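You operate a simulated robot arm through the tools that you are given. There is no shell and no other tool. Be economical: measure what you need, move in short steps, check, and stop when the job is done.

Carry out the task below with a simulated robot arm. There is one attempt and no reset: what you move stays moved.

TASK
Wipe up the oil smear, set the copper block there and brush gel over it.
Fine: yellow rag, into the yellow tub after; teal brush and teal tub, brush back in its cup. A coat counts when it lies all over at full strength: go over it till it gets no stronger. What is to be rubbed or washed off counts as gone when no trace of it is left.
Where things are to end (x, y in the base frame): copper block within 4 cm of [40, 25].
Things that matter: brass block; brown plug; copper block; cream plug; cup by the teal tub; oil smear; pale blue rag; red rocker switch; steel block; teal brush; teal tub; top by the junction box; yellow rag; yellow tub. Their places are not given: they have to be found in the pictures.

Only the result counts: the job must be done as asked and must still hold three seconds after the hand-in. Knocking over, shifting, dropping, spilling or breaking anything else fails it.

THE ROBOT
A 7-joint arm with a two-finger parallel gripper, fixed in place. Base frame: the origin is at the foot of the arm, x ahead of it, y to its left, z up; the work surface is at about z = 0. Units: cm, degrees, N and s.
With the tool pointing down near the work surface it reaches from about 24 to 62 cm from the base axis. Its first joint turns from -66.0 to 66.0 degrees. Payload 2.6 kg.
The tool frame sits at the grasp point between the pads (the TCP): z along the fingers, y along the line on which they close. The tips reach 3 cm beyond it. Largest opening 9.4 cm; finger width 2.8, thickness 1; the body of the gripper, 5 by 9.6 cm, starts 5.5 cm behind the TCP.
Orientation is that of the tool frame in the base frame, as [roll, pitch, yaw] about the fixed x, y, z axes, in that order (R = Rz(yaw) Ry(pitch) Rx(roll)). With the fingers straight down and closing along the base's y, the tool's x points along the base's -x, its y along +y and its z along -z.

THE INTERFACE
- The arm moves only by the tool play_rows. Its argument "series" is a list of rows, each a list of 3 entries, a list of its own where there are three numbers: the shift along the tool's x, y, z in units of 50 mm (1.0 is 50 mm), then the turn, a rotation vector about the tool's x, y, z in units of 4 degrees (1.0 is 4 degrees), then the gripper command, from -1 (shut) to 1 (fully open), values between in proportion. In form: [[[x, y, z], [wx, wy, wz], jaw], ...]. A call has 1 to 20 rows; each row shifts and turns the commanded pose from where the row before left it, along the tool's axes as they then stand. A call with a number of a shift or a turn outside -1 to 1 is refused whole. Each row takes 0.2 s and may step no farther than 5 cm and 8.6 degrees from the row before; otherwise, or with a gripper value out of range, the whole call is refused. A pose out of reach is approached as far as the arm can. The call stops where the force on the tool passes 40 N (or 10 N more than at its start, if that is more) or the arm is blocked; 0.2 s more then pass. Each finger travels about 7.2 cm/s and halts on what it meets, pressing with about 44 N; the grip force reading is that of the motor and also rises with nothing between the fingers. The clock runs only during rows and for 0.2 s after the last one: add rows that do not move to give the fingers time. The reply holds the time, the measured pose of the TCP, the force on the tool along the base axes, the opening and the grip force, in the units named above and with some noise, with the torque about the TCP (base axes, N m) and any sound that the robot's microphone picked up.
- Cameras (640 x 400 px; columns grow to the right, rows downward): "scene" is fixed at [1.05, 42.73, 54.98]; the picture's right is [-0.93, -0.38, 0.00], its down [-0.27, 0.66, -0.71] and it looks along [0.27, -0.65, -0.71] (base axes); focal length 214 px, centre (320, 200). "wrist" rides on the gripper at [7.6, 1.4, -10.3] in the tool frame; the picture's right is [-0.18, 0.98, 0.00], its down [-0.75, -0.14, -0.64] and it looks along [-0.63, -0.12, 0.77] (tool axes); focal length 243 px, centre (320, 200).
- camera(camera): a new picture of that camera. No time passes.
- measure_at(camera, pixels): for up to 12 pixels [column, row] of the newest picture of that camera ("zoom" is the newest enlarged one), the place [x, y, z] in the base frame of the surface seen there, good to about 0.2 cm. No time passes.
- enlarge(camera, box): a new picture of the part [left, top, right, bottom] of that camera's present view, enlarged. No time passes.
- hand_in(): hands the job in; it is judged then, once.

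Go step by step. Measure first, check grasps and placings, and put right what went wrong. The budget is 80 turns and 38 pictures, counting those below and the enlarged ones. Unless the task says otherwise, let go and move clear before handing in.

The tools are called after "Call:" as name(argument=value, ...) on one line, values as JSON. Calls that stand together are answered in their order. play_rows: Moves the arm, as the interface text tells. Its arguments: {"type":"object","properties":{"series":{"type":"array","items":{"type":"array"}}},"required":["series"]} The other tools are called the same way: camera (camera) takes a picture; measure_at (camera, pixels) gives the place of the surface under pixels of a picture; enlarge (camera, box) takes an enlarged picture of a part of a camera's view; hand_in () hands the job in.

At the start:

```text
clock: 0.0
position: [32.96, 4.78, 40.49]
tool_rot: [-179.9, 0.0, -180.0]
ft_force: [0.7, 0.0, 0.0]
moment: [0.0, 0.01, 0.0]
width: 9.41
grip_force: 0.0
```

scene: 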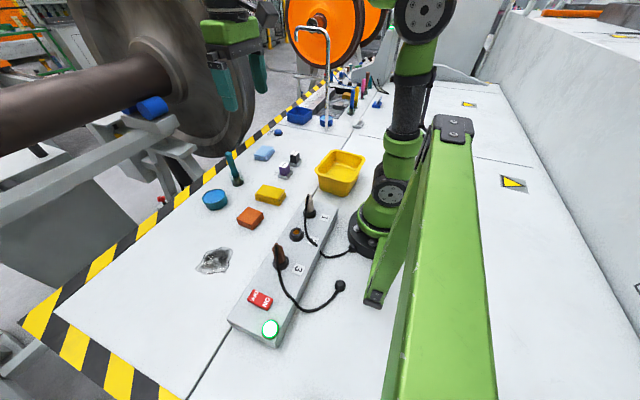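
wrist: 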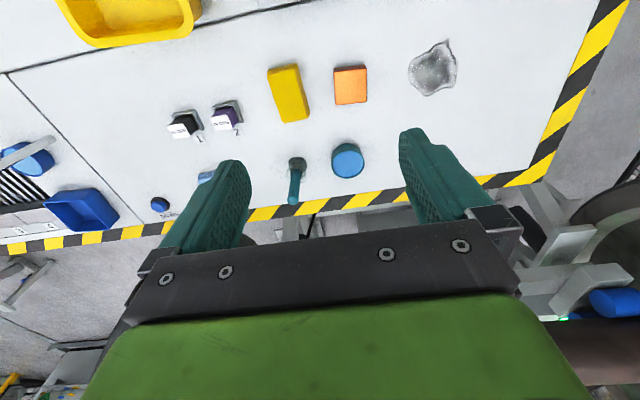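

The scene shows the smear near (215,261), an orange item (250,217), a yellow item (270,195), the brush (235,170) and a round tub (215,199). I'll enlarge to identify them.

Call:
enlarge(camera="scene", box=[180, 130, 380, 290])

Call:
enlarge(camera="scene", box=[240, 60, 420, 180])

Call:
measure_at(camera="scene", pixels=[[215, 261], [250, 217], [270, 195], [263, 153], [340, 165], [215, 196], [235, 170], [237, 183], [260, 300], [295, 158], [285, 168], [326, 121]])

```text
2.50 times, centred on (280, 210) of scene
```

zoom: 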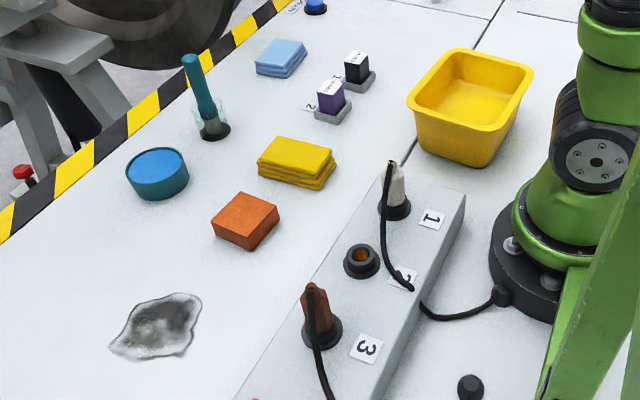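

```text
3.33 times, centred on (330, 120) of scene
```

zoom: 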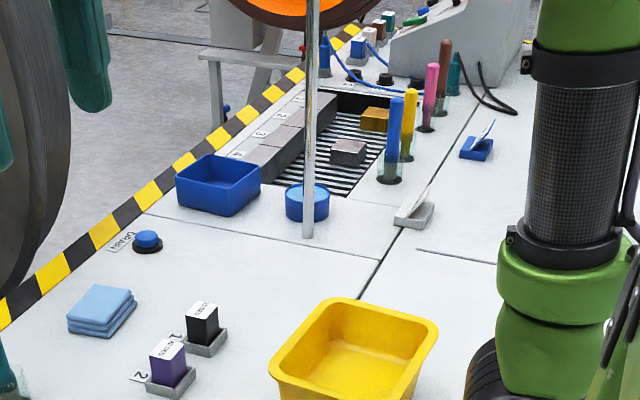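

```text
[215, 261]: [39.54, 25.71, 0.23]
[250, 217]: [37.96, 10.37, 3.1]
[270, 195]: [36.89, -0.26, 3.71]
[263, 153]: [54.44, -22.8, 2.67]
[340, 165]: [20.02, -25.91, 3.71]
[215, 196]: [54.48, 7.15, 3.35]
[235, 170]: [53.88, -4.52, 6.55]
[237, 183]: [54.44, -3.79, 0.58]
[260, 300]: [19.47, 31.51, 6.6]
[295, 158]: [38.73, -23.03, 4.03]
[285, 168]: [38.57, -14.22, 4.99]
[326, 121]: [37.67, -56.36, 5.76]
```

Copper block (250,217), yellow rag (270,195), teal tub (215,196), brush (235,170), yellow tub (340,165). I'll measure their corners.

Call:
measure_at(camera="scene", pixels=[[247, 208], [262.5, 213], [252.5, 224], [238, 218.5], [264, 185.5], [283.5, 190.5], [277, 200], [256.5, 194.5], [228.5, 154], [203, 196], [226.5, 194], [340, 172]])

Call:
measure_at(camera="wrist", pixels=[[445, 41], [456, 60], [452, 85], [428, 95], [409, 72], [412, 60], [432, 68], [347, 157], [268, 70], [296, 65], [308, 115], [283, 121]])

Call:
enlarge(camera="wrist", box=[240, 30, 480, 220])

```text
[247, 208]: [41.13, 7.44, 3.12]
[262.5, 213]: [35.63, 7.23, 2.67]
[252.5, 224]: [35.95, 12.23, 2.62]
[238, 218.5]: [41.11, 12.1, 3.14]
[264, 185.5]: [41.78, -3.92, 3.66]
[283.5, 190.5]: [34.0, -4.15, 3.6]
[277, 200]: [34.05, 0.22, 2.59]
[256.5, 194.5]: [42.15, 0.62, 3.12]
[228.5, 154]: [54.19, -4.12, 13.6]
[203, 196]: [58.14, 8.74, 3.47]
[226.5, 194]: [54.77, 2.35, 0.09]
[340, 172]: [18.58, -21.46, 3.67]
```

```text
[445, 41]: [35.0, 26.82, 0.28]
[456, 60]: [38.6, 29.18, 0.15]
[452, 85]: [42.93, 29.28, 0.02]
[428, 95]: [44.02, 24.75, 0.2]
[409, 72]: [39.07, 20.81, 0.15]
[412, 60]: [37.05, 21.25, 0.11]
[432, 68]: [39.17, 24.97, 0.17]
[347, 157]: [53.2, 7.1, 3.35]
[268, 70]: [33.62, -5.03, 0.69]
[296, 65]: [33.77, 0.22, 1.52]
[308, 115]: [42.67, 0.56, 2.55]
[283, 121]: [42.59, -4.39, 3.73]
```

```text
2.11 times, centred on (360, 125) of wrist
```

zoom: 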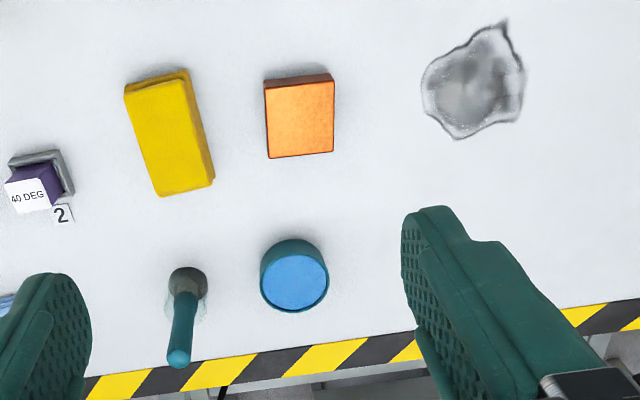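

Rag spans x 34–42.5, y −5 to 0.6, with its top at about 3.6; smear spans x 35–44, y 20.8–29.3. I'll go above the rag with open jaws.

Call:
play_rows(series=[[[-0.114, -0.151, 0.633], [0, 0, 0], 1], [[-0.114, -0.151, 0.633], [0, 0, 0], 1], [[-0.114, -0.151, 0.633], [0, 0, 0], 1], [[-0.114, -0.151, 0.633], [0, 0, 0], 1], [[-0.114, -0.151, 0.633], [0, 0, 0], 1], [[-0.114, -0.151, 0.633], [0, 0, 0], 1], [[-0.114, -0.151, 0.633], [0, 0, 0], 1], [[-0.114, -0.151, 0.633], [0, 0, 0], 1], [[-0.114, -0.151, 0.633], [0, 0, 0], 1]])

Call:
camera(camera="wrist")

```text
clock: 2.0
position: [37.88, -2.16, 11.94]
tool_rot: [-180.0, 0.1, -179.9]
ft_force: [0.4, 0.0, 0.4]
moment: [0.0, 0.03, 0.03]
width: 9.38
grip_force: 0.0
```

```text
32 pictures are left
```

wrist: 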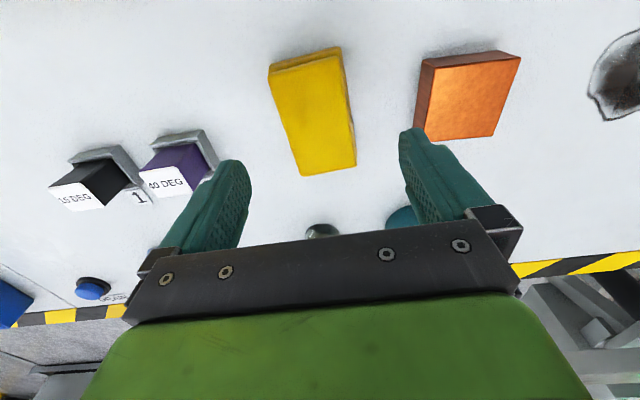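

The rag sits centred between the fingers. Lowering to z≈4 and closing.

Call:
play_rows(series=[[[0, 0, 0.53], [0, 0, 0], 1], [[0, 0, 0.53], [0, 0, 0], 1], [[0, 0, 0.53], [0, 0, 0], 1], [[0, 0, 0], [0, 0, 0], 1], [[0, 0, 0], [0, 0, 0], 0], [[0, 0, 0], [0, 0, 0], -1], [[0, 0, 0], [0, 0, 0], -1], [[0, 0, 0], [0, 0, 0], -1], [[0, 0, 0], [0, 0, 0], -1]])

```text
clock: 4.0
position: [38.06, -2.09, 4.24]
tool_rot: [-180.0, 0.0, 180.0]
ft_force: [-0.3, 0.3, 0.1]
moment: [0.01, -0.03, -0.02]
width: 5.9
grip_force: 44.4
```

Gripped at 5.9 cm. Lifting and carrying it over the smear at (39.5, 25).

Call:
play_rows(series=[[[0, 0, -0.7], [0, 0, 0], -1], [[0, 0, -0.7], [0, 0, 0], -1], [[0, 0, -0.4], [0, 0, 0], -1], [[-0.05, 0.9, 0], [0, 0, 0], -1], [[-0.05, 0.9, 0], [0, 0, 0], -1], [[-0.05, 0.9, 0], [0, 0, 0], -1], [[-0.05, 0.9, 0], [0, 0, 0], -1], [[-0.05, 0.9, 0], [0, 0, 0], -1], [[-0.05, 0.92, 0], [0, 0, 0], -1], [[0, 0, 0], [0, 0, 0], -1]])

Call:
camera(camera="scene")

Call:
camera(camera="wrist")

```text
clock: 6.2
position: [39.44, 25.05, 12.94]
tool_rot: [180.0, 0.0, 180.0]
ft_force: [-0.8, -0.1, -0.1]
moment: [0.01, 0.01, 0.03]
width: 5.88
grip_force: 43.6
```

```text
31 pictures are left
```

scene: 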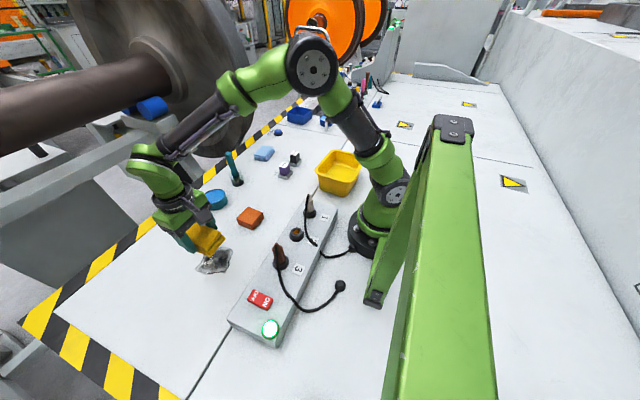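

```text
30 pictures are left
```

wrist: 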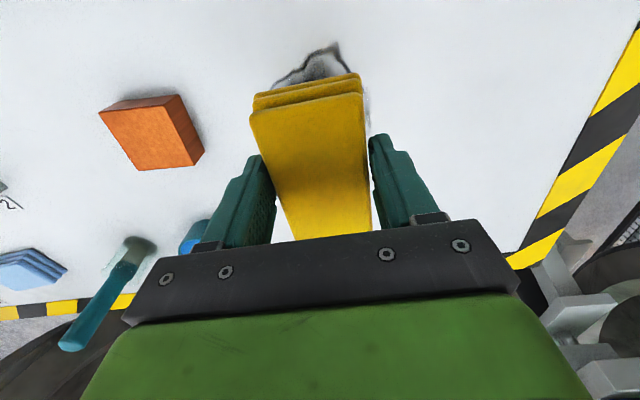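

Rag held level (wrist picture 310,150). Lowering onto the smear gently.

Call:
play_rows(series=[[[0, 0, 0.8], [0, 0, 0], -1], [[0, 0, 0.7], [0, 0, 0], -1], [[0, 0, 0.2], [0, 0, 0], -1], [[0, 0, 0.06], [0, 0, 0], -1], [[0, 0, 0], [0, 0, 0], -1]])

```text
clock: 7.4
position: [39.44, 25.12, 4.28]
tool_rot: [-180.0, 0.0, -180.0]
ft_force: [0.3, 0.8, -0.8]
moment: [0.01, 0.01, 0.02]
width: 5.91
grip_force: 43.9
```

Call:
play_rows(series=[[[0, 0, 0.03], [0, 0, 0], -1], [[0, 0, 0.03], [0, 0, 0], -1], [[0, 0, 0], [0, 0, 0], -1]])

```text
clock: 8.2
position: [39.26, 25.14, 4.14]
tool_rot: [179.9, 0.1, 179.9]
ft_force: [-5.6, -3.6, 15.3]
moment: [-0.3, 0.32, 0.03]
width: 5.92
grip_force: 43.8
```

Contact at 15 N. Rubbing in a raster over the smear.

Call:
play_rows(series=[[[0.4, 0, 0], [0, 0, 0], -1], [[-0.4, 0, 0], [0, 0, 0], -1], [[-0.4, 0, 0], [0, 0, 0], -1], [[0, -0.4, 0], [0, 0, 0], -1], [[0.4, 0, 0], [0, 0, 0], -1], [[0.4, 0, 0], [0, 0, 0], -1], [[0, -0.4, 0], [0, 0, 0], -1], [[-0.4, 0, 0], [0, 0, 0], -1], [[-0.4, 0, 0], [0, 0, 0], -1], [[0, 0.4, 0], [0, 0, 0], -1], [[0, 0.4, 0], [0, 0, 0], -1], [[0, 0.4, 0], [0, 0, 0], -1], [[0.4, 0, 0], [0, 0, 0], -1], [[0.4, 0, 0], [0, 0, 0], -1], [[0, 0.4, 0], [0, 0, 0], -1], [[-0.4, 0, 0], [0, 0, 0], -1], [[-0.4, 0, 0], [0, 0, 0], -1], [[0, -0.4, 0], [0, 0, 0], -1], [[0.4, -0.4, 0], [0, 0, 0], -1], [[0, 0, 0], [0, 0, 0], -1]])

Call:
camera(camera="wrist")

```text
clock: 12.4
position: [39.5, 25.08, 4.16]
tool_rot: [180.0, 0.2, 180.0]
ft_force: [7.4, 4.0, 16.4]
moment: [0.14, 0.42, -0.16]
width: 5.92
grip_force: 43.5
```

```text
29 pictures are left
```

wrist: 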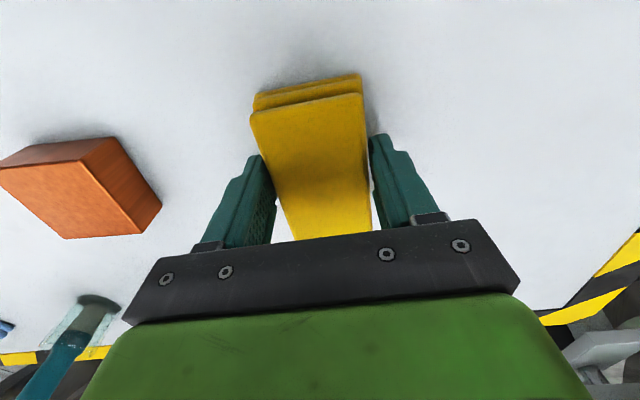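

The visible smear is gone around the rag. One more pass, then lift and look.

Call:
play_rows(series=[[[0.5, 0, 0], [0, 0, 0], -1], [[-0.5, 0, 0], [0, 0, 0], -1], [[-0.5, 0, 0], [0, 0, 0], -1], [[0, -0.4, 0], [0, 0, 0], -1], [[0.5, 0, 0], [0, 0, 0], -1], [[0.5, 0, 0], [0, 0, 0], -1], [[0, -0.5, 0], [0, 0, 0], -1], [[-0.5, 0, 0], [0, 0, 0], -1], [[-0.5, 0, 0], [0, 0, 0], -1], [[0, 0.5, 0], [0, 0, 0], -1], [[0, 0.4, 0], [0, 0, 0], -1], [[0, 0.4, 0], [0, 0, 0], -1], [[0.5, 0, 0], [0, 0, 0], -1], [[0.5, 0, 0], [0, 0, 0], -1], [[0, 0.5, 0], [0, 0, 0], -1], [[-0.5, 0, 0], [0, 0, 0], -1], [[-0.5, 0, 0], [0, 0, 0], -1], [[0, -0.5, 0], [0, 0, 0], -1], [[0.5, -0.4, 0], [0, 0, 0], -1], [[0, 0, 0], [0, 0, 0], -1]])

Call:
play_rows(series=[[[0, 0, -0.5], [0, 0, 0], -1], [[0, 0, -0.8], [0, 0, 0], -1], [[0, 0, -0.9], [0, 0, 0], -1], [[0, 0, -0.9], [0, 0, 0], -1], [[0, -0.9, 0], [0, 0, 0], -1], [[0, -0.9, 0], [0, 0, 0], -1], [[0, -0.9, 0], [0, 0, 0], -1], [[0, 0, 0], [0, 0, 0], -1]])

Call:
enlarge(camera="scene", box=[160, 180, 320, 300])

Call:
measure_at(camera="scene", pixels=[[334, 152], [362, 159], [347, 182], [317, 171], [341, 165], [340, 178], [349, 162], [332, 160], [304, 197], [336, 208], [330, 213]])

```text
clock: 16.6
position: [39.4, 25.09, 4.05]
tool_rot: [-180.0, 0.3, -179.9]
ft_force: [5.1, 1.0, 11.2]
moment: [0.13, 0.12, -0.07]
width: 5.87
grip_force: 43.9
```

```text
clock: 18.4
position: [39.6, 11.51, 19.37]
tool_rot: [179.8, 0.0, -180.0]
ft_force: [-0.2, -0.5, -0.1]
moment: [-0.02, -0.03, 0.01]
width: 5.87
grip_force: 44.0
```

```text
3.33 times, centred on (240, 240) of scene
```

zoom: 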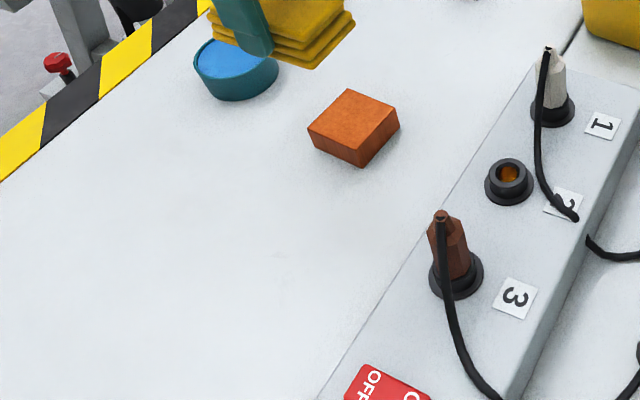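

```text
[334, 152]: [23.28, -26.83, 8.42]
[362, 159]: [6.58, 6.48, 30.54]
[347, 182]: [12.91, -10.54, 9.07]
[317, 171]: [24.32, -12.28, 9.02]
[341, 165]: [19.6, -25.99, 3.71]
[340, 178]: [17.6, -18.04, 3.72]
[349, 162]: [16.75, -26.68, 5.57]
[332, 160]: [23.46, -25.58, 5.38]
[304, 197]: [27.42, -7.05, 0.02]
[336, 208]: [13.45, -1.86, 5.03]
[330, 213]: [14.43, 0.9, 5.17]
```

The smear looks gone; I'll check a faint mark around zoom (275,255) more closely.

Call:
enlarge(camera="scene", box=[190, 235, 250, 285])

Call:
camera(camera="wrist")

```text
8.00 times, centred on (220, 260) of scene
```

zoom: 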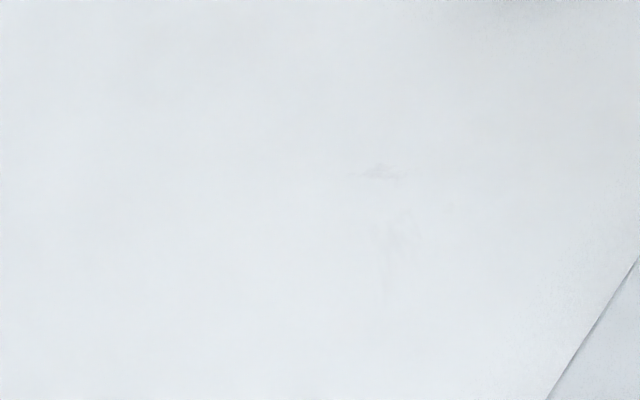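

```text
26 pictures are left
```

wrist: 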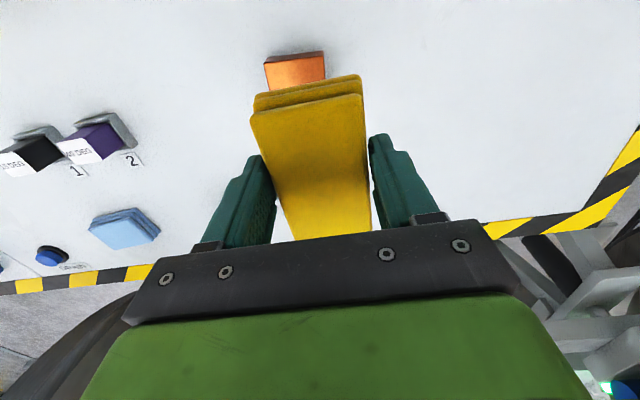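

A faint trace remains at zoom (378,172) and (395,235). Measuring it for another rub.

Call:
measure_at(camera="zoom", pixels=[[378, 172], [395, 235], [350, 172], [400, 290]])

```text
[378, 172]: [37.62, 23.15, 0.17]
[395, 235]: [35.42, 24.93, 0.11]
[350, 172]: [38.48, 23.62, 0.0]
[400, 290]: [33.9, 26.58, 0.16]
```

Going back to rub x 34–39, y 22–27 with more passes.

Call:
play_rows(series=[[[0.1, 0.9, 0], [0, 0, 0], -1], [[0.1, 0.9, 0], [0, 0, 0], -1], [[0.1, 0.9, 0], [0, 0, 0], -1], [[0, 0, 0.9], [0, 0, 0], -1], [[0, 0, 0.9], [0, 0, 0], -1], [[0, 0, 0.9], [0, 0, 0], -1], [[0, 0, 0.3], [0, 0, 0], -1], [[0, 0, 0.06], [0, 0, 0], -1], [[0, 0, 0], [0, 0, 0], -1]])

```text
clock: 20.4
position: [37.94, 25.1, 4.15]
tool_rot: [-179.9, 0.0, -180.0]
ft_force: [-0.1, -0.1, 0.5]
moment: [-0.02, -0.02, -0.05]
width: 5.89
grip_force: 43.5
```

Call:
play_rows(series=[[[0, 0, 0.05], [0, 0, 0], -1], [[0.4, -0.4, 0], [0, 0, 0], -1], [[-0.5, 0, 0], [0, 0, 0], -1], [[-0.5, 0, 0], [0, 0, 0], -1], [[0.5, 0.2, 0], [0, 0, 0], -1], [[0.5, 0.2, 0], [0, 0, 0], -1], [[-0.5, 0, 0], [0, 0, 0], -1], [[-0.5, 0, 0], [0, 0, 0], -1], [[0.5, 0.2, 0], [0, 0, 0], -1], [[0.5, 0.2, 0], [0, 0, 0], -1], [[-0.5, 0, 0], [0, 0, 0], -1], [[-0.5, 0, 0], [0, 0, 0], -1], [[0.5, -0.5, 0], [0, 0, 0], -1], [[0.4, -0.4, 0], [0, 0, 0], -1], [[-0.4, 0.4, 0], [0, 0, 0], -1], [[0, 0.5, 0], [0, 0, 0], -1], [[0.4, 0, 0], [0, 0, 0], -1], [[0, -0.5, 0], [0, 0, 0], -1], [[0, -0.5, 0], [0, 0, 0], -1], [[0, 0, 0], [0, 0, 0], -1]])

```text
clock: 21.1
position: [36.52, 23.38, 4.14]
tool_rot: [179.7, 0.1, 180.0]
ft_force: [1.7, -0.7, 3.5]
moment: [-0.11, -0.33, 0.06]
width: 5.9
grip_force: 44.2
stopped in row 3: the force on the tool passed its limit at 52 N (the readings are from after the stop); the commanded pose is now the measured one
```

The press was too hard, so it stopped. Continuing more lightly.

Call:
play_rows(series=[[[0, 0, 0.015], [0, 0, 0], -1], [[-0.35, 0, 0], [0, 0, 0], -1], [[-0.35, 0, 0], [0, 0, 0], -1], [[0.35, 0.2, 0], [0, 0, 0], -1], [[0.35, 0.2, 0], [0, 0, 0], -1], [[0.2, 0, 0], [0, 0, 0], -1], [[-0.4, 0, 0], [0, 0, 0], -1], [[-0.4, 0, 0], [0, 0, 0], -1], [[0.4, 0.2, 0], [0, 0, 0], -1], [[0.4, 0.2, 0], [0, 0, 0], -1], [[-0.4, 0, 0], [0, 0, 0], -1], [[-0.4, 0, 0], [0, 0, 0], -1], [[0.4, -0.4, 0], [0, 0, 0], -1], [[0.3, -0.4, 0], [0, 0, 0], -1], [[-0.3, 0.4, 0], [0, 0, 0], -1], [[0, 0.4, 0], [0, 0, 0], -1], [[0.4, 0, 0], [0, 0, 0], -1], [[0, -0.4, 0], [0, 0, 0], -1], [[0, -0.4, 0], [0, 0, 0], -1], [[0, 0, 0], [0, 0, 0], -1]])

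```text
clock: 22.6
position: [36.08, 25.59, 4.11]
tool_rot: [179.7, -0.4, 179.9]
ft_force: [1.4, 0.3, 2.4]
moment: [-0.07, -0.22, 0.03]
width: 5.9
grip_force: 43.9
stopped in row 7: the force on the tool passed its limit at 46 N (the readings are from after the stop); the commanded pose is now the measured one
```

It catches when moving +x under load; I'll use smaller steps without extra press.

Call:
play_rows(series=[[[0, -0.3, 0], [0, 0, 0], -1], [[0, -0.3, 0], [0, 0, 0], -1], [[-0.15, 0, 0], [0, 0, 0], -1], [[-0.15, 0, 0], [0, 0, 0], -1], [[0, 0.3, 0], [0, 0, 0], -1], [[0, 0.3, 0], [0, 0, 0], -1], [[0, 0.3, 0], [0, 0, 0], -1], [[0.15, 0, 0], [0, 0, 0], -1], [[0.15, 0, 0], [0, 0, 0], -1], [[0, -0.3, 0], [0, 0, 0], -1], [[0, -0.3, 0], [0, 0, 0], -1], [[0, -0.3, 0], [0, 0, 0], -1], [[-0.2, 0, 0], [0, 0, 0], -1], [[-0.2, 0, 0], [0, 0, 0], -1], [[0, 0.3, 0], [0, 0, 0], -1], [[0, 0.3, 0], [0, 0, 0], -1], [[0, 0.3, 0], [0, 0, 0], -1], [[0, -0.3, 0], [0, 0, 0], -1], [[0, 0, 0], [0, 0, 0], -1]])

```text
clock: 26.6
position: [37.79, 25.76, 4.14]
tool_rot: [179.7, -0.5, 179.8]
ft_force: [0.7, 3.3, 4.7]
moment: [-0.06, -0.31, 0.13]
width: 5.89
grip_force: 43.8
```

That went smoothly at about 5 N. Another short round, then lift and inspect.

Call:
play_rows(series=[[[0, -0.3, 0.01], [0, 0, 0], -1], [[0, -0.3, 0], [0, 0, 0], -1], [[0.2, 0, 0], [0, 0, 0], -1], [[0, 0.3, 0], [0, 0, 0], -1], [[0, 0.3, 0], [0, 0, 0], -1], [[0.2, 0, 0], [0, 0, 0], -1], [[0, -0.3, 0], [0, 0, 0], -1], [[0, -0.3, 0], [0, 0, 0], -1], [[-0.2, 0, 0], [0, 0, 0], -1], [[0, 0.3, 0], [0, 0, 0], -1], [[0, 0.3, 0], [0, 0, 0], -1], [[0, 0, 0], [0, 0, 0], -1]])

Call:
play_rows(series=[[[0, 0, -0.5], [0, 0, 0], -1], [[0, 0, -0.8], [0, 0, 0], -1], [[0, 0, -0.9], [0, 0, 0], -1], [[0, 0, -0.9], [0, 0, 0], -1], [[0, -0.9, 0], [0, 0, 0], -1], [[0, -0.9, 0], [0, 0, 0], -1], [[0, -0.9, 0], [0, 0, 0], -1], [[0, 0, 0], [0, 0, 0], -1]])

Call:
enlarge(camera="scene", box=[190, 235, 250, 285])

```text
clock: 29.2
position: [36.96, 25.46, 4.07]
tool_rot: [179.8, -0.3, 179.8]
ft_force: [1.9, -10.7, 21.6]
moment: [-0.79, 0.25, 0.17]
width: 5.9
grip_force: 44.3
```

```text
clock: 31.0
position: [36.89, 11.88, 19.56]
tool_rot: [179.7, -0.5, 179.8]
ft_force: [-0.5, 0.6, -0.4]
moment: [0.0, -0.01, -0.05]
width: 5.89
grip_force: 43.9
```

```text
8.00 times, centred on (220, 260) of scene
```

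zoom: 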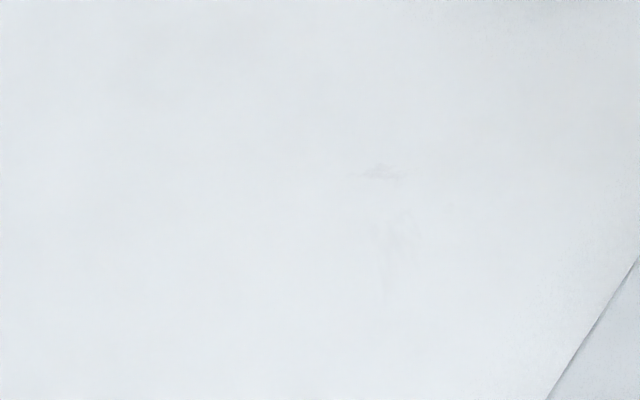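

The faint mark is unchanged; I'll view the same spot with the wrist camera to tell whether it's surface texture.

Call:
enlarge(camera="wrist", box=[360, 0, 560, 125])

Call:
measure_at(camera="zoom", pixels=[[100, 100], [320, 100], [320, 300], [500, 200]])

```text
3.20 times, centred on (460, 62) of wrist
```

zoom: 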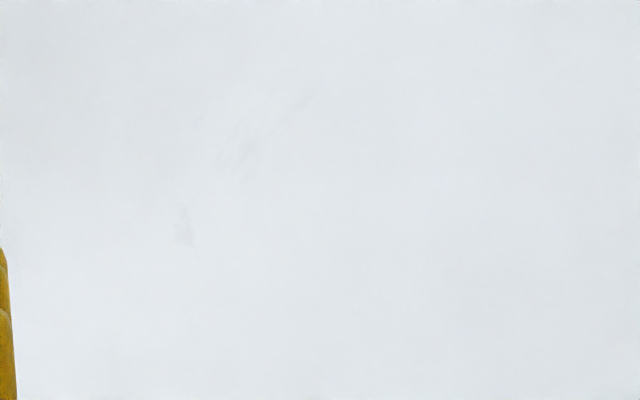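

```text
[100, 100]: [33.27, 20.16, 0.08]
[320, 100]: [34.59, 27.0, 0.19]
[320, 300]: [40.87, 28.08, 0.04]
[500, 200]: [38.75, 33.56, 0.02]
```

Faint streaks lie at about (35–38, 23–27), along the smear's old edge. I'll rub centred right on them to decide.

Call:
play_rows(series=[[[0.06, 0.84, 0], [0, 0, 0], -1], [[0.06, 0.84, 0], [0, 0, 0], -1], [[0.06, 0.84, 0], [0, 0, 0], -1], [[0, 0, 0.9], [0, 0, 0], -1], [[0, 0, 0.9], [0, 0, 0], -1], [[0, 0, 0.9], [0, 0, 0], -1], [[0, 0, 0.36], [0, 0, 0], -1], [[0, 0, 0.03], [0, 0, 0], -1], [[0, 0, 0], [0, 0, 0], -1]])

```text
clock: 33.0
position: [36.22, 24.7, 4.19]
tool_rot: [179.7, -0.4, 179.8]
ft_force: [-0.3, -0.4, 3.5]
moment: [-0.14, -0.27, 0.03]
width: 5.86
grip_force: 44.1
```

Call:
play_rows(series=[[[0, 0, 0.02], [0, 0, 0], -1], [[0, 0.3, 0], [0, 0, 0], -1], [[0, 0.3, 0], [0, 0, 0], -1], [[0, -0.3, 0], [0, 0, 0], -1], [[0, -0.3, 0], [0, 0, 0], -1], [[0, -0.3, 0], [0, 0, 0], -1], [[0, -0.3, 0], [0, 0, 0], -1], [[0.15, 0, 0], [0, 0, 0], -1], [[0.15, 0, 0], [0, 0, 0], -1], [[0, 0.3, 0], [0, 0, 0], -1], [[0, 0.3, 0], [0, 0, 0], -1], [[0, 0.3, 0], [0, 0, 0], -1], [[0, 0.3, 0], [0, 0, 0], -1], [[0, -0.3, 0], [0, 0, 0], -1], [[0, -0.3, 0], [0, 0, 0], -1], [[0, -0.3, 0], [0, 0, 0], -1], [[0, 0.3, 0], [0, 0, 0], -1], [[0, 0, 0], [0, 0, 0], -1]])

Call:
play_rows(series=[[[0, 0, -0.5], [0, 0, 0], -1], [[0, 0, -0.8], [0, 0, 0], -1], [[0, 0, -0.9], [0, 0, 0], -1], [[0, 0, -0.9], [0, 0, 0], -1], [[-0.3, -0.9, 0], [0, 0, 0], -1], [[0, -0.9, 0], [0, 0, 0], -1], [[0, -0.9, 0], [0, 0, 0], -1], [[0, 0, 0], [0, 0, 0], -1]])

Call:
enlarge(camera="scene", box=[190, 235, 250, 285])

```text
clock: 36.6
position: [34.5, 23.62, 4.15]
tool_rot: [179.9, -0.5, 179.4]
ft_force: [-0.1, 0.1, 4.7]
moment: [0.03, -0.24, 0.01]
width: 5.89
grip_force: 43.8
stopped in row 17: the force on the tool passed its limit at 45 N (the readings are from after the stop); the commanded pose is now the measured one
```

```text
clock: 38.4
position: [36.1, 10.07, 19.22]
tool_rot: [-180.0, -0.5, 179.4]
ft_force: [0.2, -0.8, -0.4]
moment: [0.03, -0.02, -0.04]
width: 5.86
grip_force: 44.3
```

```text
8.00 times, centred on (220, 260) of scene
```

zoom: 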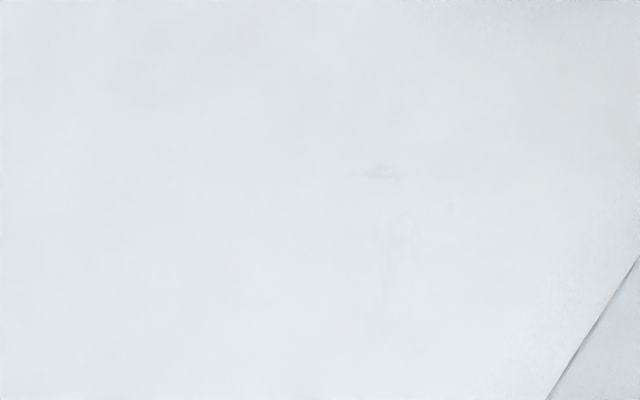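

Unchanged after heavy rubbing, so that mark is surface texture. Next the yellow tub: I'll take a scene picture to locate its rim.

Call:
enlarge(camera="scene", box=[300, 135, 380, 210])

Call:
measure_at(camera="scene", pixels=[[330, 151], [334, 150], [363, 156], [364, 160], [350, 183], [346, 184], [317, 174], [316, 170], [348, 155], [340, 165]])

```text
5.33 times, centred on (340, 172) of scene
```

zoom: 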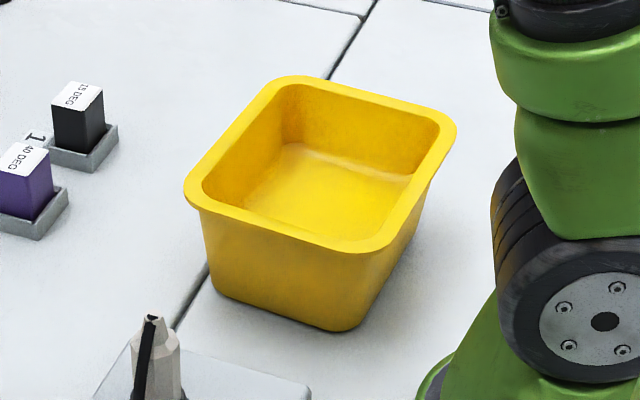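

```text
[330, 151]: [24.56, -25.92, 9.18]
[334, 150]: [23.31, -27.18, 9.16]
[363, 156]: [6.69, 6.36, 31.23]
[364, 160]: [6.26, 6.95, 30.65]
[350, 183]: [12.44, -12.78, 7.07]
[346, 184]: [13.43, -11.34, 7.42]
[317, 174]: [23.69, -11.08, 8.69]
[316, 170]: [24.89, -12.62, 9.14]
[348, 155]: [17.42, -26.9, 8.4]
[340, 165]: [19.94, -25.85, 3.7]
```

Tub rim spans x 12.3–25, y −10.8 to −27.5 at z≈9.2, centre (18.7, −19.1). I'll turn the rag 90° so it lies along the tub and move over it in stages.

Call:
play_rows(series=[[[0, 0, -0.06], [0, 0, 1], -1], [[0, 0, -0.06], [0, 0, 1], -1], [[0, 0, -0.06], [0, 0, 1], -1], [[0, 0, -0.06], [0, 0, 1], -1], [[0, 0, -0.06], [0, 0, 1], -1], [[0, 0, -0.06], [0, 0, 1], -1], [[0, 0, -0.06], [0, 0, 1], -1], [[0, 0, -0.06], [0, 0, 1], -1], [[0, 0, -0.06], [0, 0, 1], -1], [[0, 0, -0.06], [0, 0, 1], -1], [[-0.109, -0.671, 0], [0, 0, 0], -1], [[-0.109, -0.671, 0], [0, 0, 0], -1], [[-0.109, -0.671, 0], [0, 0, 0], -1], [[-0.109, -0.671, 0], [0, 0, 0], -1], [[-0.109, -0.671, 0], [0, 0, 0], -1], [[-0.109, -0.671, 0], [0, 0, 0], -1], [[-0.109, -0.671, 0], [0, 0, 0], -1], [[-0.109, -0.671, 0], [0, 0, 0], -1], [[-0.109, -0.671, 0], [0, 0, 0], -1], [[-0.109, -0.671, 0], [0, 0, 0], -1]])

Call:
play_rows(series=[[[0, 0, 0], [0, 0, 1], -1], [[0, 0, 0], [0, 0, 1], -1], [[0, 0, 0], [0, 0, 1], -1], [[0, 0, 0], [0, 0, 1], -1], [[0, 0, 0], [0, 0, 1], -1], [[0, 0, 0], [0, 0, 1], -1], [[0, 0, 0], [0, 0, 1], -1], [[0, 0, 0], [0, 0, 1], -1], [[0, 0, 0], [0, 0, 1], -1], [[0, 0, 0], [0, 0, 1], -1], [[0, 0, 0], [0, 0, 1], -1], [[0, 0, 0], [0, 0, 1], -1], [[0, 0, 0], [0, 0, 0.5], -1], [[0, 0, 0], [0, 0, 0], -1]])

Call:
camera(camera="wrist")

Call:
camera(camera="scene")

```text
clock: 42.6
position: [18.21, -19.01, 22.69]
tool_rot: [-179.8, -0.4, 139.4]
ft_force: [-0.2, 0.2, 0.1]
moment: [0.0, -0.01, -0.01]
width: 5.89
grip_force: 44.1
```

```text
clock: 45.6
position: [18.27, -19.03, 22.67]
tool_rot: [-179.5, 0.0, 89.4]
ft_force: [-0.5, -0.3, -0.3]
moment: [0.02, -0.06, -0.02]
width: 5.89
grip_force: 43.9
```

```text
21 pictures are left
```

wrist: 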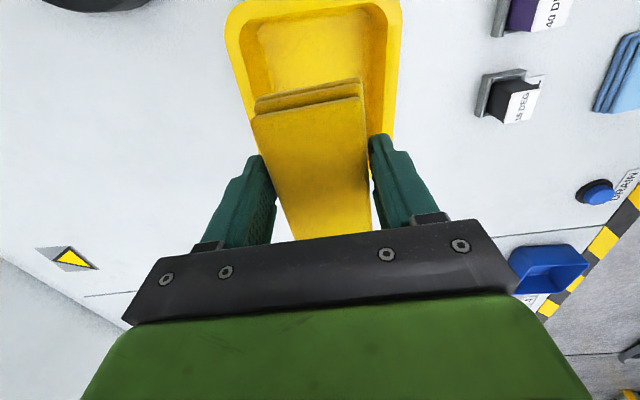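

```text
20 pictures are left
```

scene: 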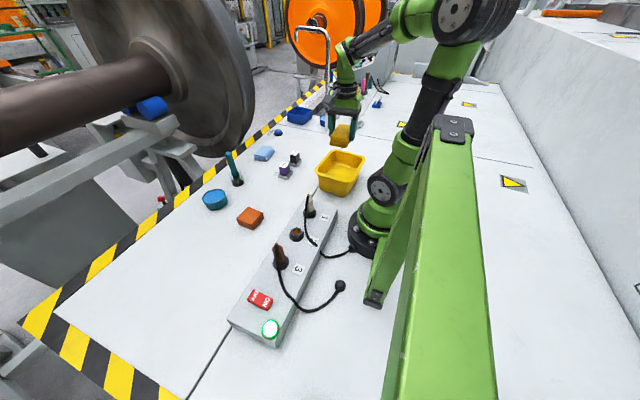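

The rag hangs over the tub lengthwise. Checking the rim in the wrist picture.

Call:
measure_at(camera="wrist", pixels=[[230, 40], [246, 40], [384, 40], [398, 40], [310, 45], [310, 10], [391, 120]])

```text
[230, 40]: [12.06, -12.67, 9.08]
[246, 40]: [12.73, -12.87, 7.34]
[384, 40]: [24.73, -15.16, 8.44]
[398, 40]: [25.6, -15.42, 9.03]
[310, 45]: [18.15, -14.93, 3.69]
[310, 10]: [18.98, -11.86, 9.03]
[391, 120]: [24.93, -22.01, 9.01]
```

Tub inner width is about 11 cm, centre x≈18.8, floor about 3.7. Shifting slightly, lowering to z≈8.8 and opening partly.

Call:
play_rows(series=[[[0, 0.1, 0.7], [0, 0, 0], -1], [[0, 0, 0.7], [0, 0, 0], -1], [[0, 0, 0.7], [0, 0, 0], -1], [[0, 0, 0.4], [0, 0, 0], -1], [[0, 0, 0.27], [0, 0, 0], -1], [[0, 0, 0], [0, 0, 0], -1], [[0, 0, 0], [0, 0, 0], 0.4], [[0, 0, 0], [0, 0, 0], 0.5], [[0, 0, 0], [0, 0, 0], 0.5], [[0, 0, 0], [0, 0, 0], 0.5], [[0, 0, -0.3], [0, 0, 0], 0.5], [[0, 0, -0.7], [0, 0, 0], 0.5], [[0, 0, -0.9], [0, 0, 0], 0.5], [[0, 0, -0.9], [0, 0, 0], 0.5], [[0, 0, 0], [0, 0, 0], 0.5]])

Call:
camera(camera="wrist")

```text
clock: 48.8
position: [18.88, -19.04, 22.69]
tool_rot: [-179.5, 0.1, 89.3]
ft_force: [-0.3, -0.1, -0.3]
moment: [0.01, 0.0, 0.03]
width: 7.03
grip_force: 0.0
```

```text
19 pictures are left
```

wrist: 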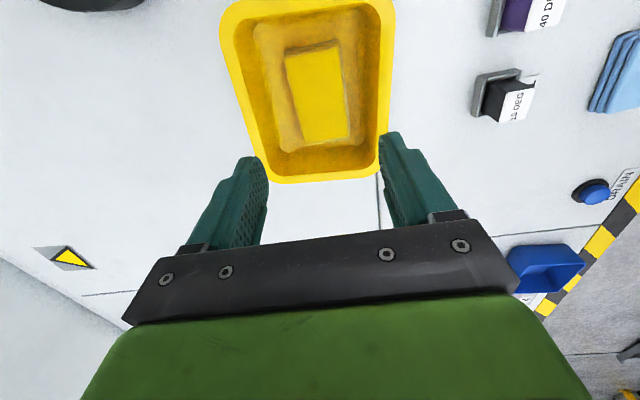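

The rag lies in the tub (320,90). Returning to above the copper block at about (38.4, 9.8).

Call:
play_rows(series=[[[0, 0, 0], [0, 0, -1], 0.5], [[0, 0, 0], [0, 0, -1], 0.5], [[0, 0, 0], [0, 0, -1], 0.5], [[0, 0, 0], [0, 0, -1], 0.5], [[0, 0, 0], [0, 0, -1], 0.5], [[0, 0, 0], [0, 0, -1], 0.5], [[0, 0, 0], [0, 0, -1], 0.5], [[0, 0, 0], [0, 0, -1], 0.5], [[0, 0, 0], [0, 0, -1], 0.5], [[0, 0, 0], [0, 0, -1], 0.5], [[0, 0, 0], [0, 0, -1], 0.5], [[0, 0, 0], [0, 0, -1], 0.5], [[0, 0, 0], [0, 0, -0.67], 0.5], [[0.0716, 0.692, 0], [0, 0, 0], 0.5], [[0.0716, 0.692, 0], [0, 0, 0], 0.5], [[0.0716, 0.692, 0], [0, 0, 0], 0.5], [[0.0716, 0.692, 0], [0, 0, 0], 0.5], [[0.0716, 0.692, 0], [0, 0, 0], 0.5], [[0.0716, 0.692, 0], [0, 0, 0], 1], [[0.0716, 0.692, 0], [0, 0, 0], 1]])

Call:
play_rows(series=[[[0.0716, 0.692, 0], [0, 0, 0], 1], [[0.0716, 0.692, 0], [0, 0, 0], 1], [[0.0716, 0.692, 0], [0, 0, 0], 1], [[0, 0, 0], [0, 0, -1], 1], [[0, 0, 0], [0, 0, -1], 1], [[0, 0, 0], [0, 0, -1], 1], [[0, 0, 0], [0, 0, -1], 1], [[0, 0, 0], [0, 0, -1], 1], [[0, 0, 0], [0, 0, -1], 1], [[0, 0, 0], [0, 0, -1], 1], [[0, 0, 0], [0, 0, -1], 1], [[0, 0, 0], [0, 0, -1], 1], [[0, 0, 0], [0, 0, -1], 1], [[0, 0, 0.9], [0, 0, 0], 1], [[0, 0, 0.9], [0, 0, 0], 1], [[0, 0, 0], [0, 0, 0], 1]])

Call:
camera(camera="wrist")

```text
clock: 53.0
position: [32.41, 1.36, 22.7]
tool_rot: [-179.7, -0.4, 140.2]
ft_force: [-0.2, 1.0, 1.1]
moment: [0.01, 0.03, -0.03]
width: 9.39
grip_force: 0.1
```

```text
clock: 56.4
position: [38.12, 9.79, 13.53]
tool_rot: [179.9, -0.5, -179.8]
ft_force: [-0.1, -0.2, -0.3]
moment: [0.03, -0.03, 0.03]
width: 9.36
grip_force: 0.0
```

```text
18 pictures are left
```

wrist: 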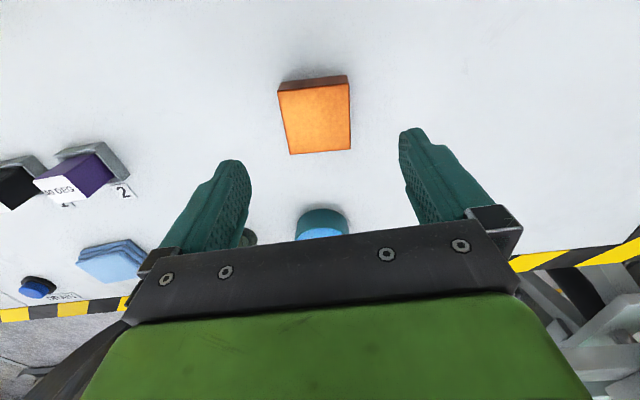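

Block is centred between the fingers. Lowering to z≈3.6 and gripping.

Call:
play_rows(series=[[[-0.04, 0, 0.66], [0, 0, 0], 1], [[0, 0, 0.66], [0, 0, 0], 1], [[0, 0, 0.66], [0, 0, 0], 1], [[0, 0, 0], [0, 0, 0], 1], [[0, 0, 0], [0, 0, 0], 0.2], [[0, 0, 0], [0, 0, 0], -1], [[0, 0, 0], [0, 0, 0], -1], [[0, 0, 0], [0, 0, 0], -1], [[0, 0, 0], [0, 0, 0], -1]])

```text
clock: 58.4
position: [38.39, 9.78, 3.71]
tool_rot: [-180.0, -0.4, -179.9]
ft_force: [0.5, -0.5, 0.1]
moment: [-0.08, -0.07, -0.01]
width: 5.95
grip_force: 43.3
```

Gripped at 5.95 cm. Lifting, carrying to (40, 25) and lowering.

Call:
play_rows(series=[[[0, 0, -0.5], [0, 0, 0], -1], [[0, 0, -0.5], [0, 0, 0], -1], [[-0.08, 0.76, 0], [0, 0, 0], -1], [[-0.08, 0.76, 0], [0, 0, 0], -1], [[-0.08, 0.76, 0], [0, 0, 0], -1], [[-0.08, 0.76, 0], [0, 0, 0], -1], [[0, 0, 0], [0, 0, 0], -1], [[0, 0, 0.5], [0, 0, 0], -1], [[0, 0, 0.4], [0, 0, 0], -1], [[0, 0, 0.08], [0, 0, 0], -1], [[0, 0, 0], [0, 0, 0], -1]])

```text
clock: 60.8
position: [39.89, 24.83, 3.78]
tool_rot: [179.9, -0.5, -179.9]
ft_force: [-0.2, 1.0, -3.5]
moment: [-0.07, 0.07, -0.05]
width: 5.96
grip_force: 43.9
```

Just above the surface; touching down, then opening and rising.

Call:
play_rows(series=[[[0, 0, 0.02], [0, 0, 0], -1], [[0, 0, 0], [0, 0, 0], -1], [[0, 0, 0], [0, 0, 0], 0.4], [[0, 0, 0], [0, 0, 0], 1], [[0, 0, 0], [0, 0, 0], 1], [[0, 0, 0], [0, 0, 0], 1], [[0, 0, -0.6], [0, 0, 0], 1], [[0, 0, -0.8], [0, 0, 0], 1], [[0, 0, -0.8], [0, 0, 0], 1], [[0, 0, -0.8], [0, 0, 0], 1], [[0, -0.9, -0.2], [0, 0, 0], 1], [[0, -0.9, -0.2], [0, 0, 0], 1], [[0, -0.9, -0.2], [0, 0, 0], 1], [[0, -0.9, -0.2], [0, 0, 0], 1], [[0, 0, 0], [0, 0, 0], 1]])

Call:
camera(camera="scene")

Call:
camera(camera="wrist")

```text
clock: 64.0
position: [40.39, 6.89, 23.01]
tool_rot: [180.0, -0.5, -179.9]
ft_force: [-0.2, 0.1, 0.7]
moment: [0.03, 0.0, 0.0]
width: 9.39
grip_force: 0.1
```

```text
17 pictures are left
```

scene: 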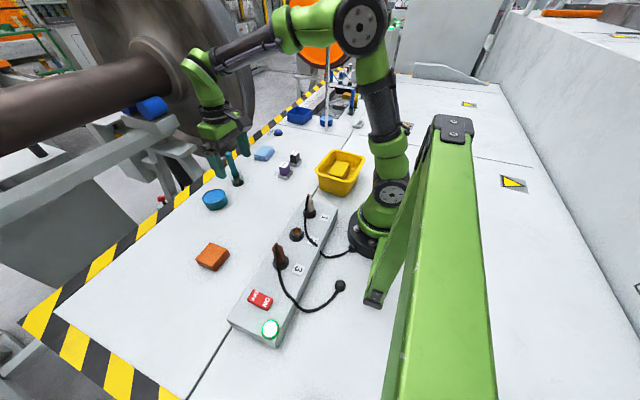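

```text
16 pictures are left
```

wrist: 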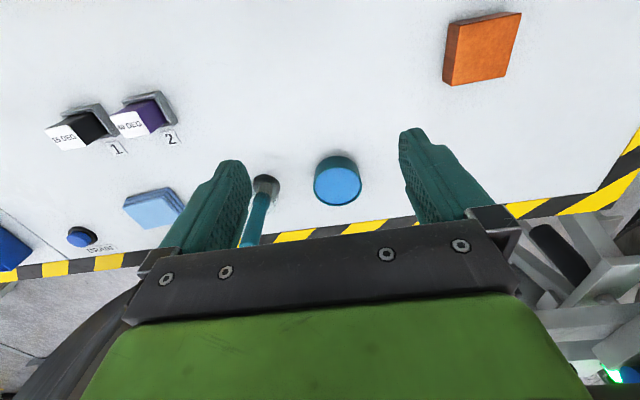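

Copper block is placed at scene (212,257). Measuring block, tub and brush/cup positions.

Call:
measure_at(camera="wrist", pixels=[[462, 24], [518, 15], [505, 74], [453, 84], [485, 50], [265, 182], [278, 186], [256, 222], [247, 243], [318, 185], [358, 182], [338, 180]])

Call:
enlarge(camera="scene", box=[185, 130, 285, 220])

Call:
measure_at(camera="scene", pixels=[[237, 184], [237, 179], [235, 172], [233, 166], [215, 195], [215, 189], [207, 193], [223, 192], [215, 201]])

```text
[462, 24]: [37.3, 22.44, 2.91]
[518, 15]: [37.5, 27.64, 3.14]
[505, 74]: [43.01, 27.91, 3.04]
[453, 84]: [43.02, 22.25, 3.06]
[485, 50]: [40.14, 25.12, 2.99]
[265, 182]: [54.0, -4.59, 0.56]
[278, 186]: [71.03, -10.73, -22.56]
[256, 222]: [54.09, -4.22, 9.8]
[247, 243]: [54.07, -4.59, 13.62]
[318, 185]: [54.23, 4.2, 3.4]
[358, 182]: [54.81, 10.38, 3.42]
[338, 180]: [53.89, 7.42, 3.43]
```

```text
4.44 times, centred on (235, 175) of scene
```

zoom: 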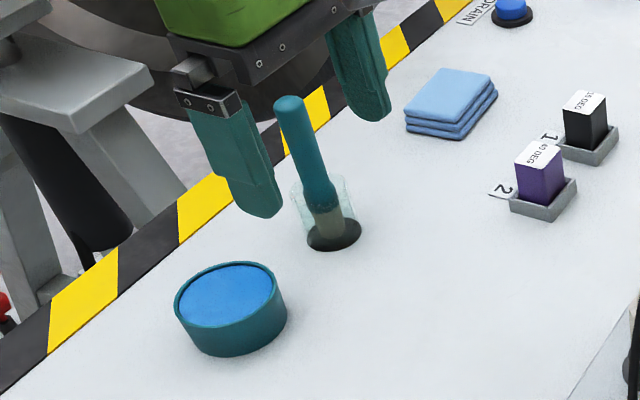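

```text
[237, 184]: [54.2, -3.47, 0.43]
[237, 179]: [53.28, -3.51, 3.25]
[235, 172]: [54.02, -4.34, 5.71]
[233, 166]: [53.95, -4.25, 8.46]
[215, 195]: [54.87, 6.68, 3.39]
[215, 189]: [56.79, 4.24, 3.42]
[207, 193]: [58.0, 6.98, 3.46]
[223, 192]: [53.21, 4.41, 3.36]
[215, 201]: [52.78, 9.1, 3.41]
```

Brush stands at (54.1, −4.4), top 13.7; tub centre (54.5, 7.2), gel surface 3.4; block spans x 37.4–43, y 22.3–27.8, top 3.05. Moving above the brush handle.

Call:
play_rows(series=[[[-0.457, -0.377, 0], [0, 0, 0], 1], [[-0.457, -0.377, 0], [0, 0, 0], 1], [[-0.457, -0.377, 0], [0, 0, 0], 1], [[-0.457, -0.377, 0], [0, 0, 0], 1], [[-0.457, -0.377, 0], [0, 0, 0], 1], [[-0.457, -0.377, 0], [0, 0, 0], 1], [[0, 0, 0], [0, 0, 0], 1]])

Call:
camera(camera="wrist")

```text
clock: 65.6
position: [53.94, -4.26, 22.46]
tool_rot: [179.9, -0.5, -179.9]
ft_force: [0.1, 0.5, 0.3]
moment: [0.01, 0.02, 0.0]
width: 9.4
grip_force: 0.0
```

```text
14 pictures are left
```

wrist: 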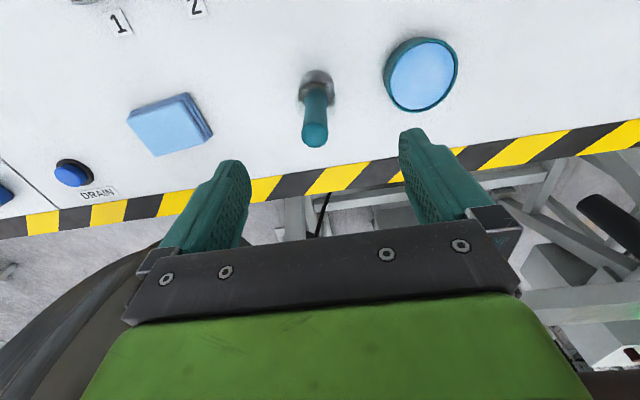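

Brush (315,130) is centred between the fingers. Descending to z≈11 and closing gently.

Call:
play_rows(series=[[[-0.02, -0.02, 0.7], [0, 0, 0], 1], [[0, 0, 0.7], [0, 0, 0], 1], [[0, 0, 0.6], [0, 0, 0], 1], [[0, 0, 0.27], [0, 0, 0], 1], [[0, 0, 0], [0, 0, 0], 0], [[0, 0, 0], [0, 0, 0], -0.4], [[0, 0, 0], [0, 0, 0], -1], [[0, 0, 0], [0, 0, 0], -1], [[0, 0, 0], [0, 0, 0], -1], [[0, 0, 0], [0, 0, 0], -1]])

```text
clock: 67.8
position: [53.77, -4.34, 11.37]
tool_rot: [-180.0, -0.4, -179.9]
ft_force: [-1.1, -3.2, -0.7]
moment: [-0.34, 0.03, -0.08]
width: 2.6
grip_force: 43.1
```

Gripped at 2.6 cm. Lifting straight up out of the cup.

Call:
play_rows(series=[[[0, 0, -0.3], [0, 0, 0], -1], [[0, 0, -0.6], [0, 0, 0], -1], [[0, 0, -0.7], [0, 0, 0], -1], [[0, 0, -0.5], [0, 0, 0], -1], [[0, 0, 0], [0, 0, 0], -1]])

Call:
enlarge(camera="scene", box=[175, 100, 295, 220])

```text
clock: 69.0
position: [54.0, -4.38, 21.77]
tool_rot: [180.0, -0.5, -179.9]
ft_force: [0.4, 0.6, -0.8]
moment: [0.02, 0.03, 0.0]
width: 2.58
grip_force: 44.4
```

```text
3.33 times, centred on (235, 160) of scene
```

zoom: 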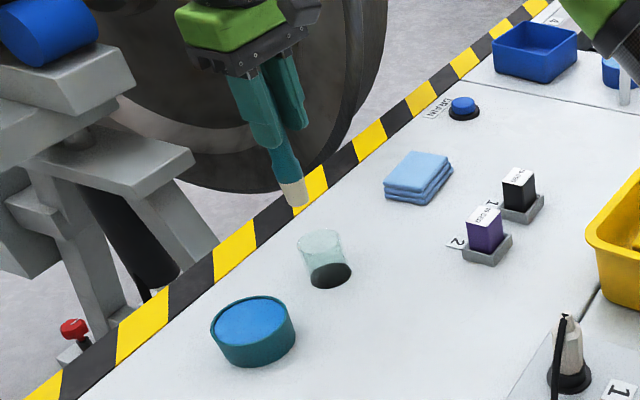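

Brush is out and the cup is standing. Measuring bristle tip and cup.

Call:
measure_at(camera="zoom", pixels=[[296, 203], [293, 190], [288, 175], [330, 278], [322, 240], [320, 272], [345, 272]])

```text
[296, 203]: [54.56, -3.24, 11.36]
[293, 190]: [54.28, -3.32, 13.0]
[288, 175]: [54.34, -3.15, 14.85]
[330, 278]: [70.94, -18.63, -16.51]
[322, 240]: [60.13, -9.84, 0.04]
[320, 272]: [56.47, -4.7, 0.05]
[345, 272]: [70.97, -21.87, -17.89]
```

Bristle end is about 10.6 below the TCP. Moving over the tub and dipping about 1 cm.

Call:
play_rows(series=[[[-0.02, 0.77, 0], [0, 0, 0], -1], [[-0.02, 0.77, 0], [0, 0, 0], -1], [[-0.02, 0.76, 0], [0, 0, 0], -1], [[0, 0, 0], [0, 0, 0], -1], [[0, 0, 0.7], [0, 0, 0], -1], [[0, 0, 0.5], [0, 0, 0], -1], [[0, 0, 0.3], [0, 0, 0], -1], [[0, 0, 0.2], [0, 0, 0], -1], [[0, 0, 0.06], [0, 0, 0], -1], [[0, 0, 0], [0, 0, 0], -1]])

```text
clock: 70.9
position: [54.7, 7.11, 14.01]
tool_rot: [179.8, 0.6, -179.9]
ft_force: [-1.6, -0.3, 4.7]
moment: [-0.04, 0.07, 0.0]
width: 2.56
grip_force: 44.2
stopped in row 9: the force on the tool passed its limit at 40 N (the readings are from after the stop); the commanded pose is now the measured one
```

The brush meets the gel surface at TCP z≈14. A small swirl to load it, then lift.

Call:
play_rows(series=[[[0.15, 0, 0], [0, 0, 0], -1], [[-0.15, 0.15, 0], [0, 0, 0], -1], [[-0.15, -0.15, 0], [0, 0, 0], -1], [[0.15, -0.15, 0], [0, 0, 0], -1], [[0, 0.15, 0], [0, 0, 0], -1], [[0, 0, -0.4], [0, 0, 0], -1], [[0, 0, -0.6], [0, 0, 0], -1], [[0, 0, -0.3], [0, 0, 0], -1], [[0, 0, 0], [0, 0, 0], -1]])

Call:
enlarge(camera="scene", box=[165, 120, 265, 220])

```text
clock: 72.9
position: [54.47, 6.94, 20.45]
tool_rot: [179.9, 0.6, -179.7]
ft_force: [0.6, -0.4, -0.2]
moment: [-0.01, 0.0, -0.01]
width: 2.56
grip_force: 44.3
```

```text
4.00 times, centred on (215, 170) of scene
```

zoom: 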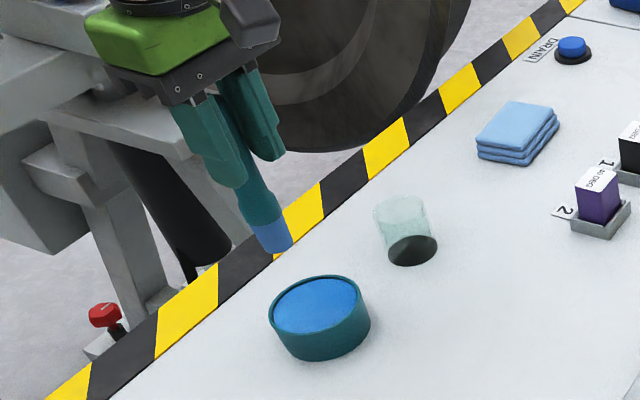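

Bristles are now blue with gel. Moving over the block's corner and creeping down.

Call:
play_rows(series=[[[0.476, 0.626, 0], [0, 0, 0], -1], [[0.476, 0.626, 0], [0, 0, 0], -1], [[0.476, 0.626, 0], [0, 0, 0], -1], [[0.476, 0.626, 0], [0, 0, 0], -1], [[0.476, 0.626, 0], [0, 0, 0], -1], [[0, 0, 0], [0, 0, 0], -1], [[0, 0, 0.6], [0, 0, 0], -1], [[0, 0, 0.5], [0, 0, 0], -1], [[0, 0, 0.15], [0, 0, 0], -1], [[0, 0, 0.06], [0, 0, 0], -1], [[0, 0, 0], [0, 0, 0], -1]])

```text
clock: 75.3
position: [42.69, 22.82, 13.94]
tool_rot: [179.9, 0.5, -179.9]
ft_force: [0.1, -1.3, -0.8]
moment: [0.03, 0.0, -0.01]
width: 2.55
grip_force: 44.5
```

Call:
play_rows(series=[[[0, 0, 0.03], [0, 0, 0], -1], [[0, 0, 0.02], [0, 0, 0], -1], [[0, 0, 0], [0, 0, 0], -1]])

```text
clock: 76.1
position: [42.64, 22.76, 13.69]
tool_rot: [179.8, 0.5, -179.8]
ft_force: [0.1, 0.9, -0.3]
moment: [0.0, 0.0, 0.0]
width: 2.54
grip_force: 43.9
```

Call:
play_rows(series=[[[0, 0, 0.02], [0, 0, 0], -1], [[0, 0, 0.02], [0, 0, 0], -1], [[0, 0, 0], [0, 0, 0], -1]])

```text
clock: 76.9
position: [42.69, 22.75, 13.53]
tool_rot: [179.8, 0.7, -179.9]
ft_force: [-1.5, 0.1, 5.6]
moment: [-0.05, 0.1, 0.02]
width: 2.55
grip_force: 43.9
```

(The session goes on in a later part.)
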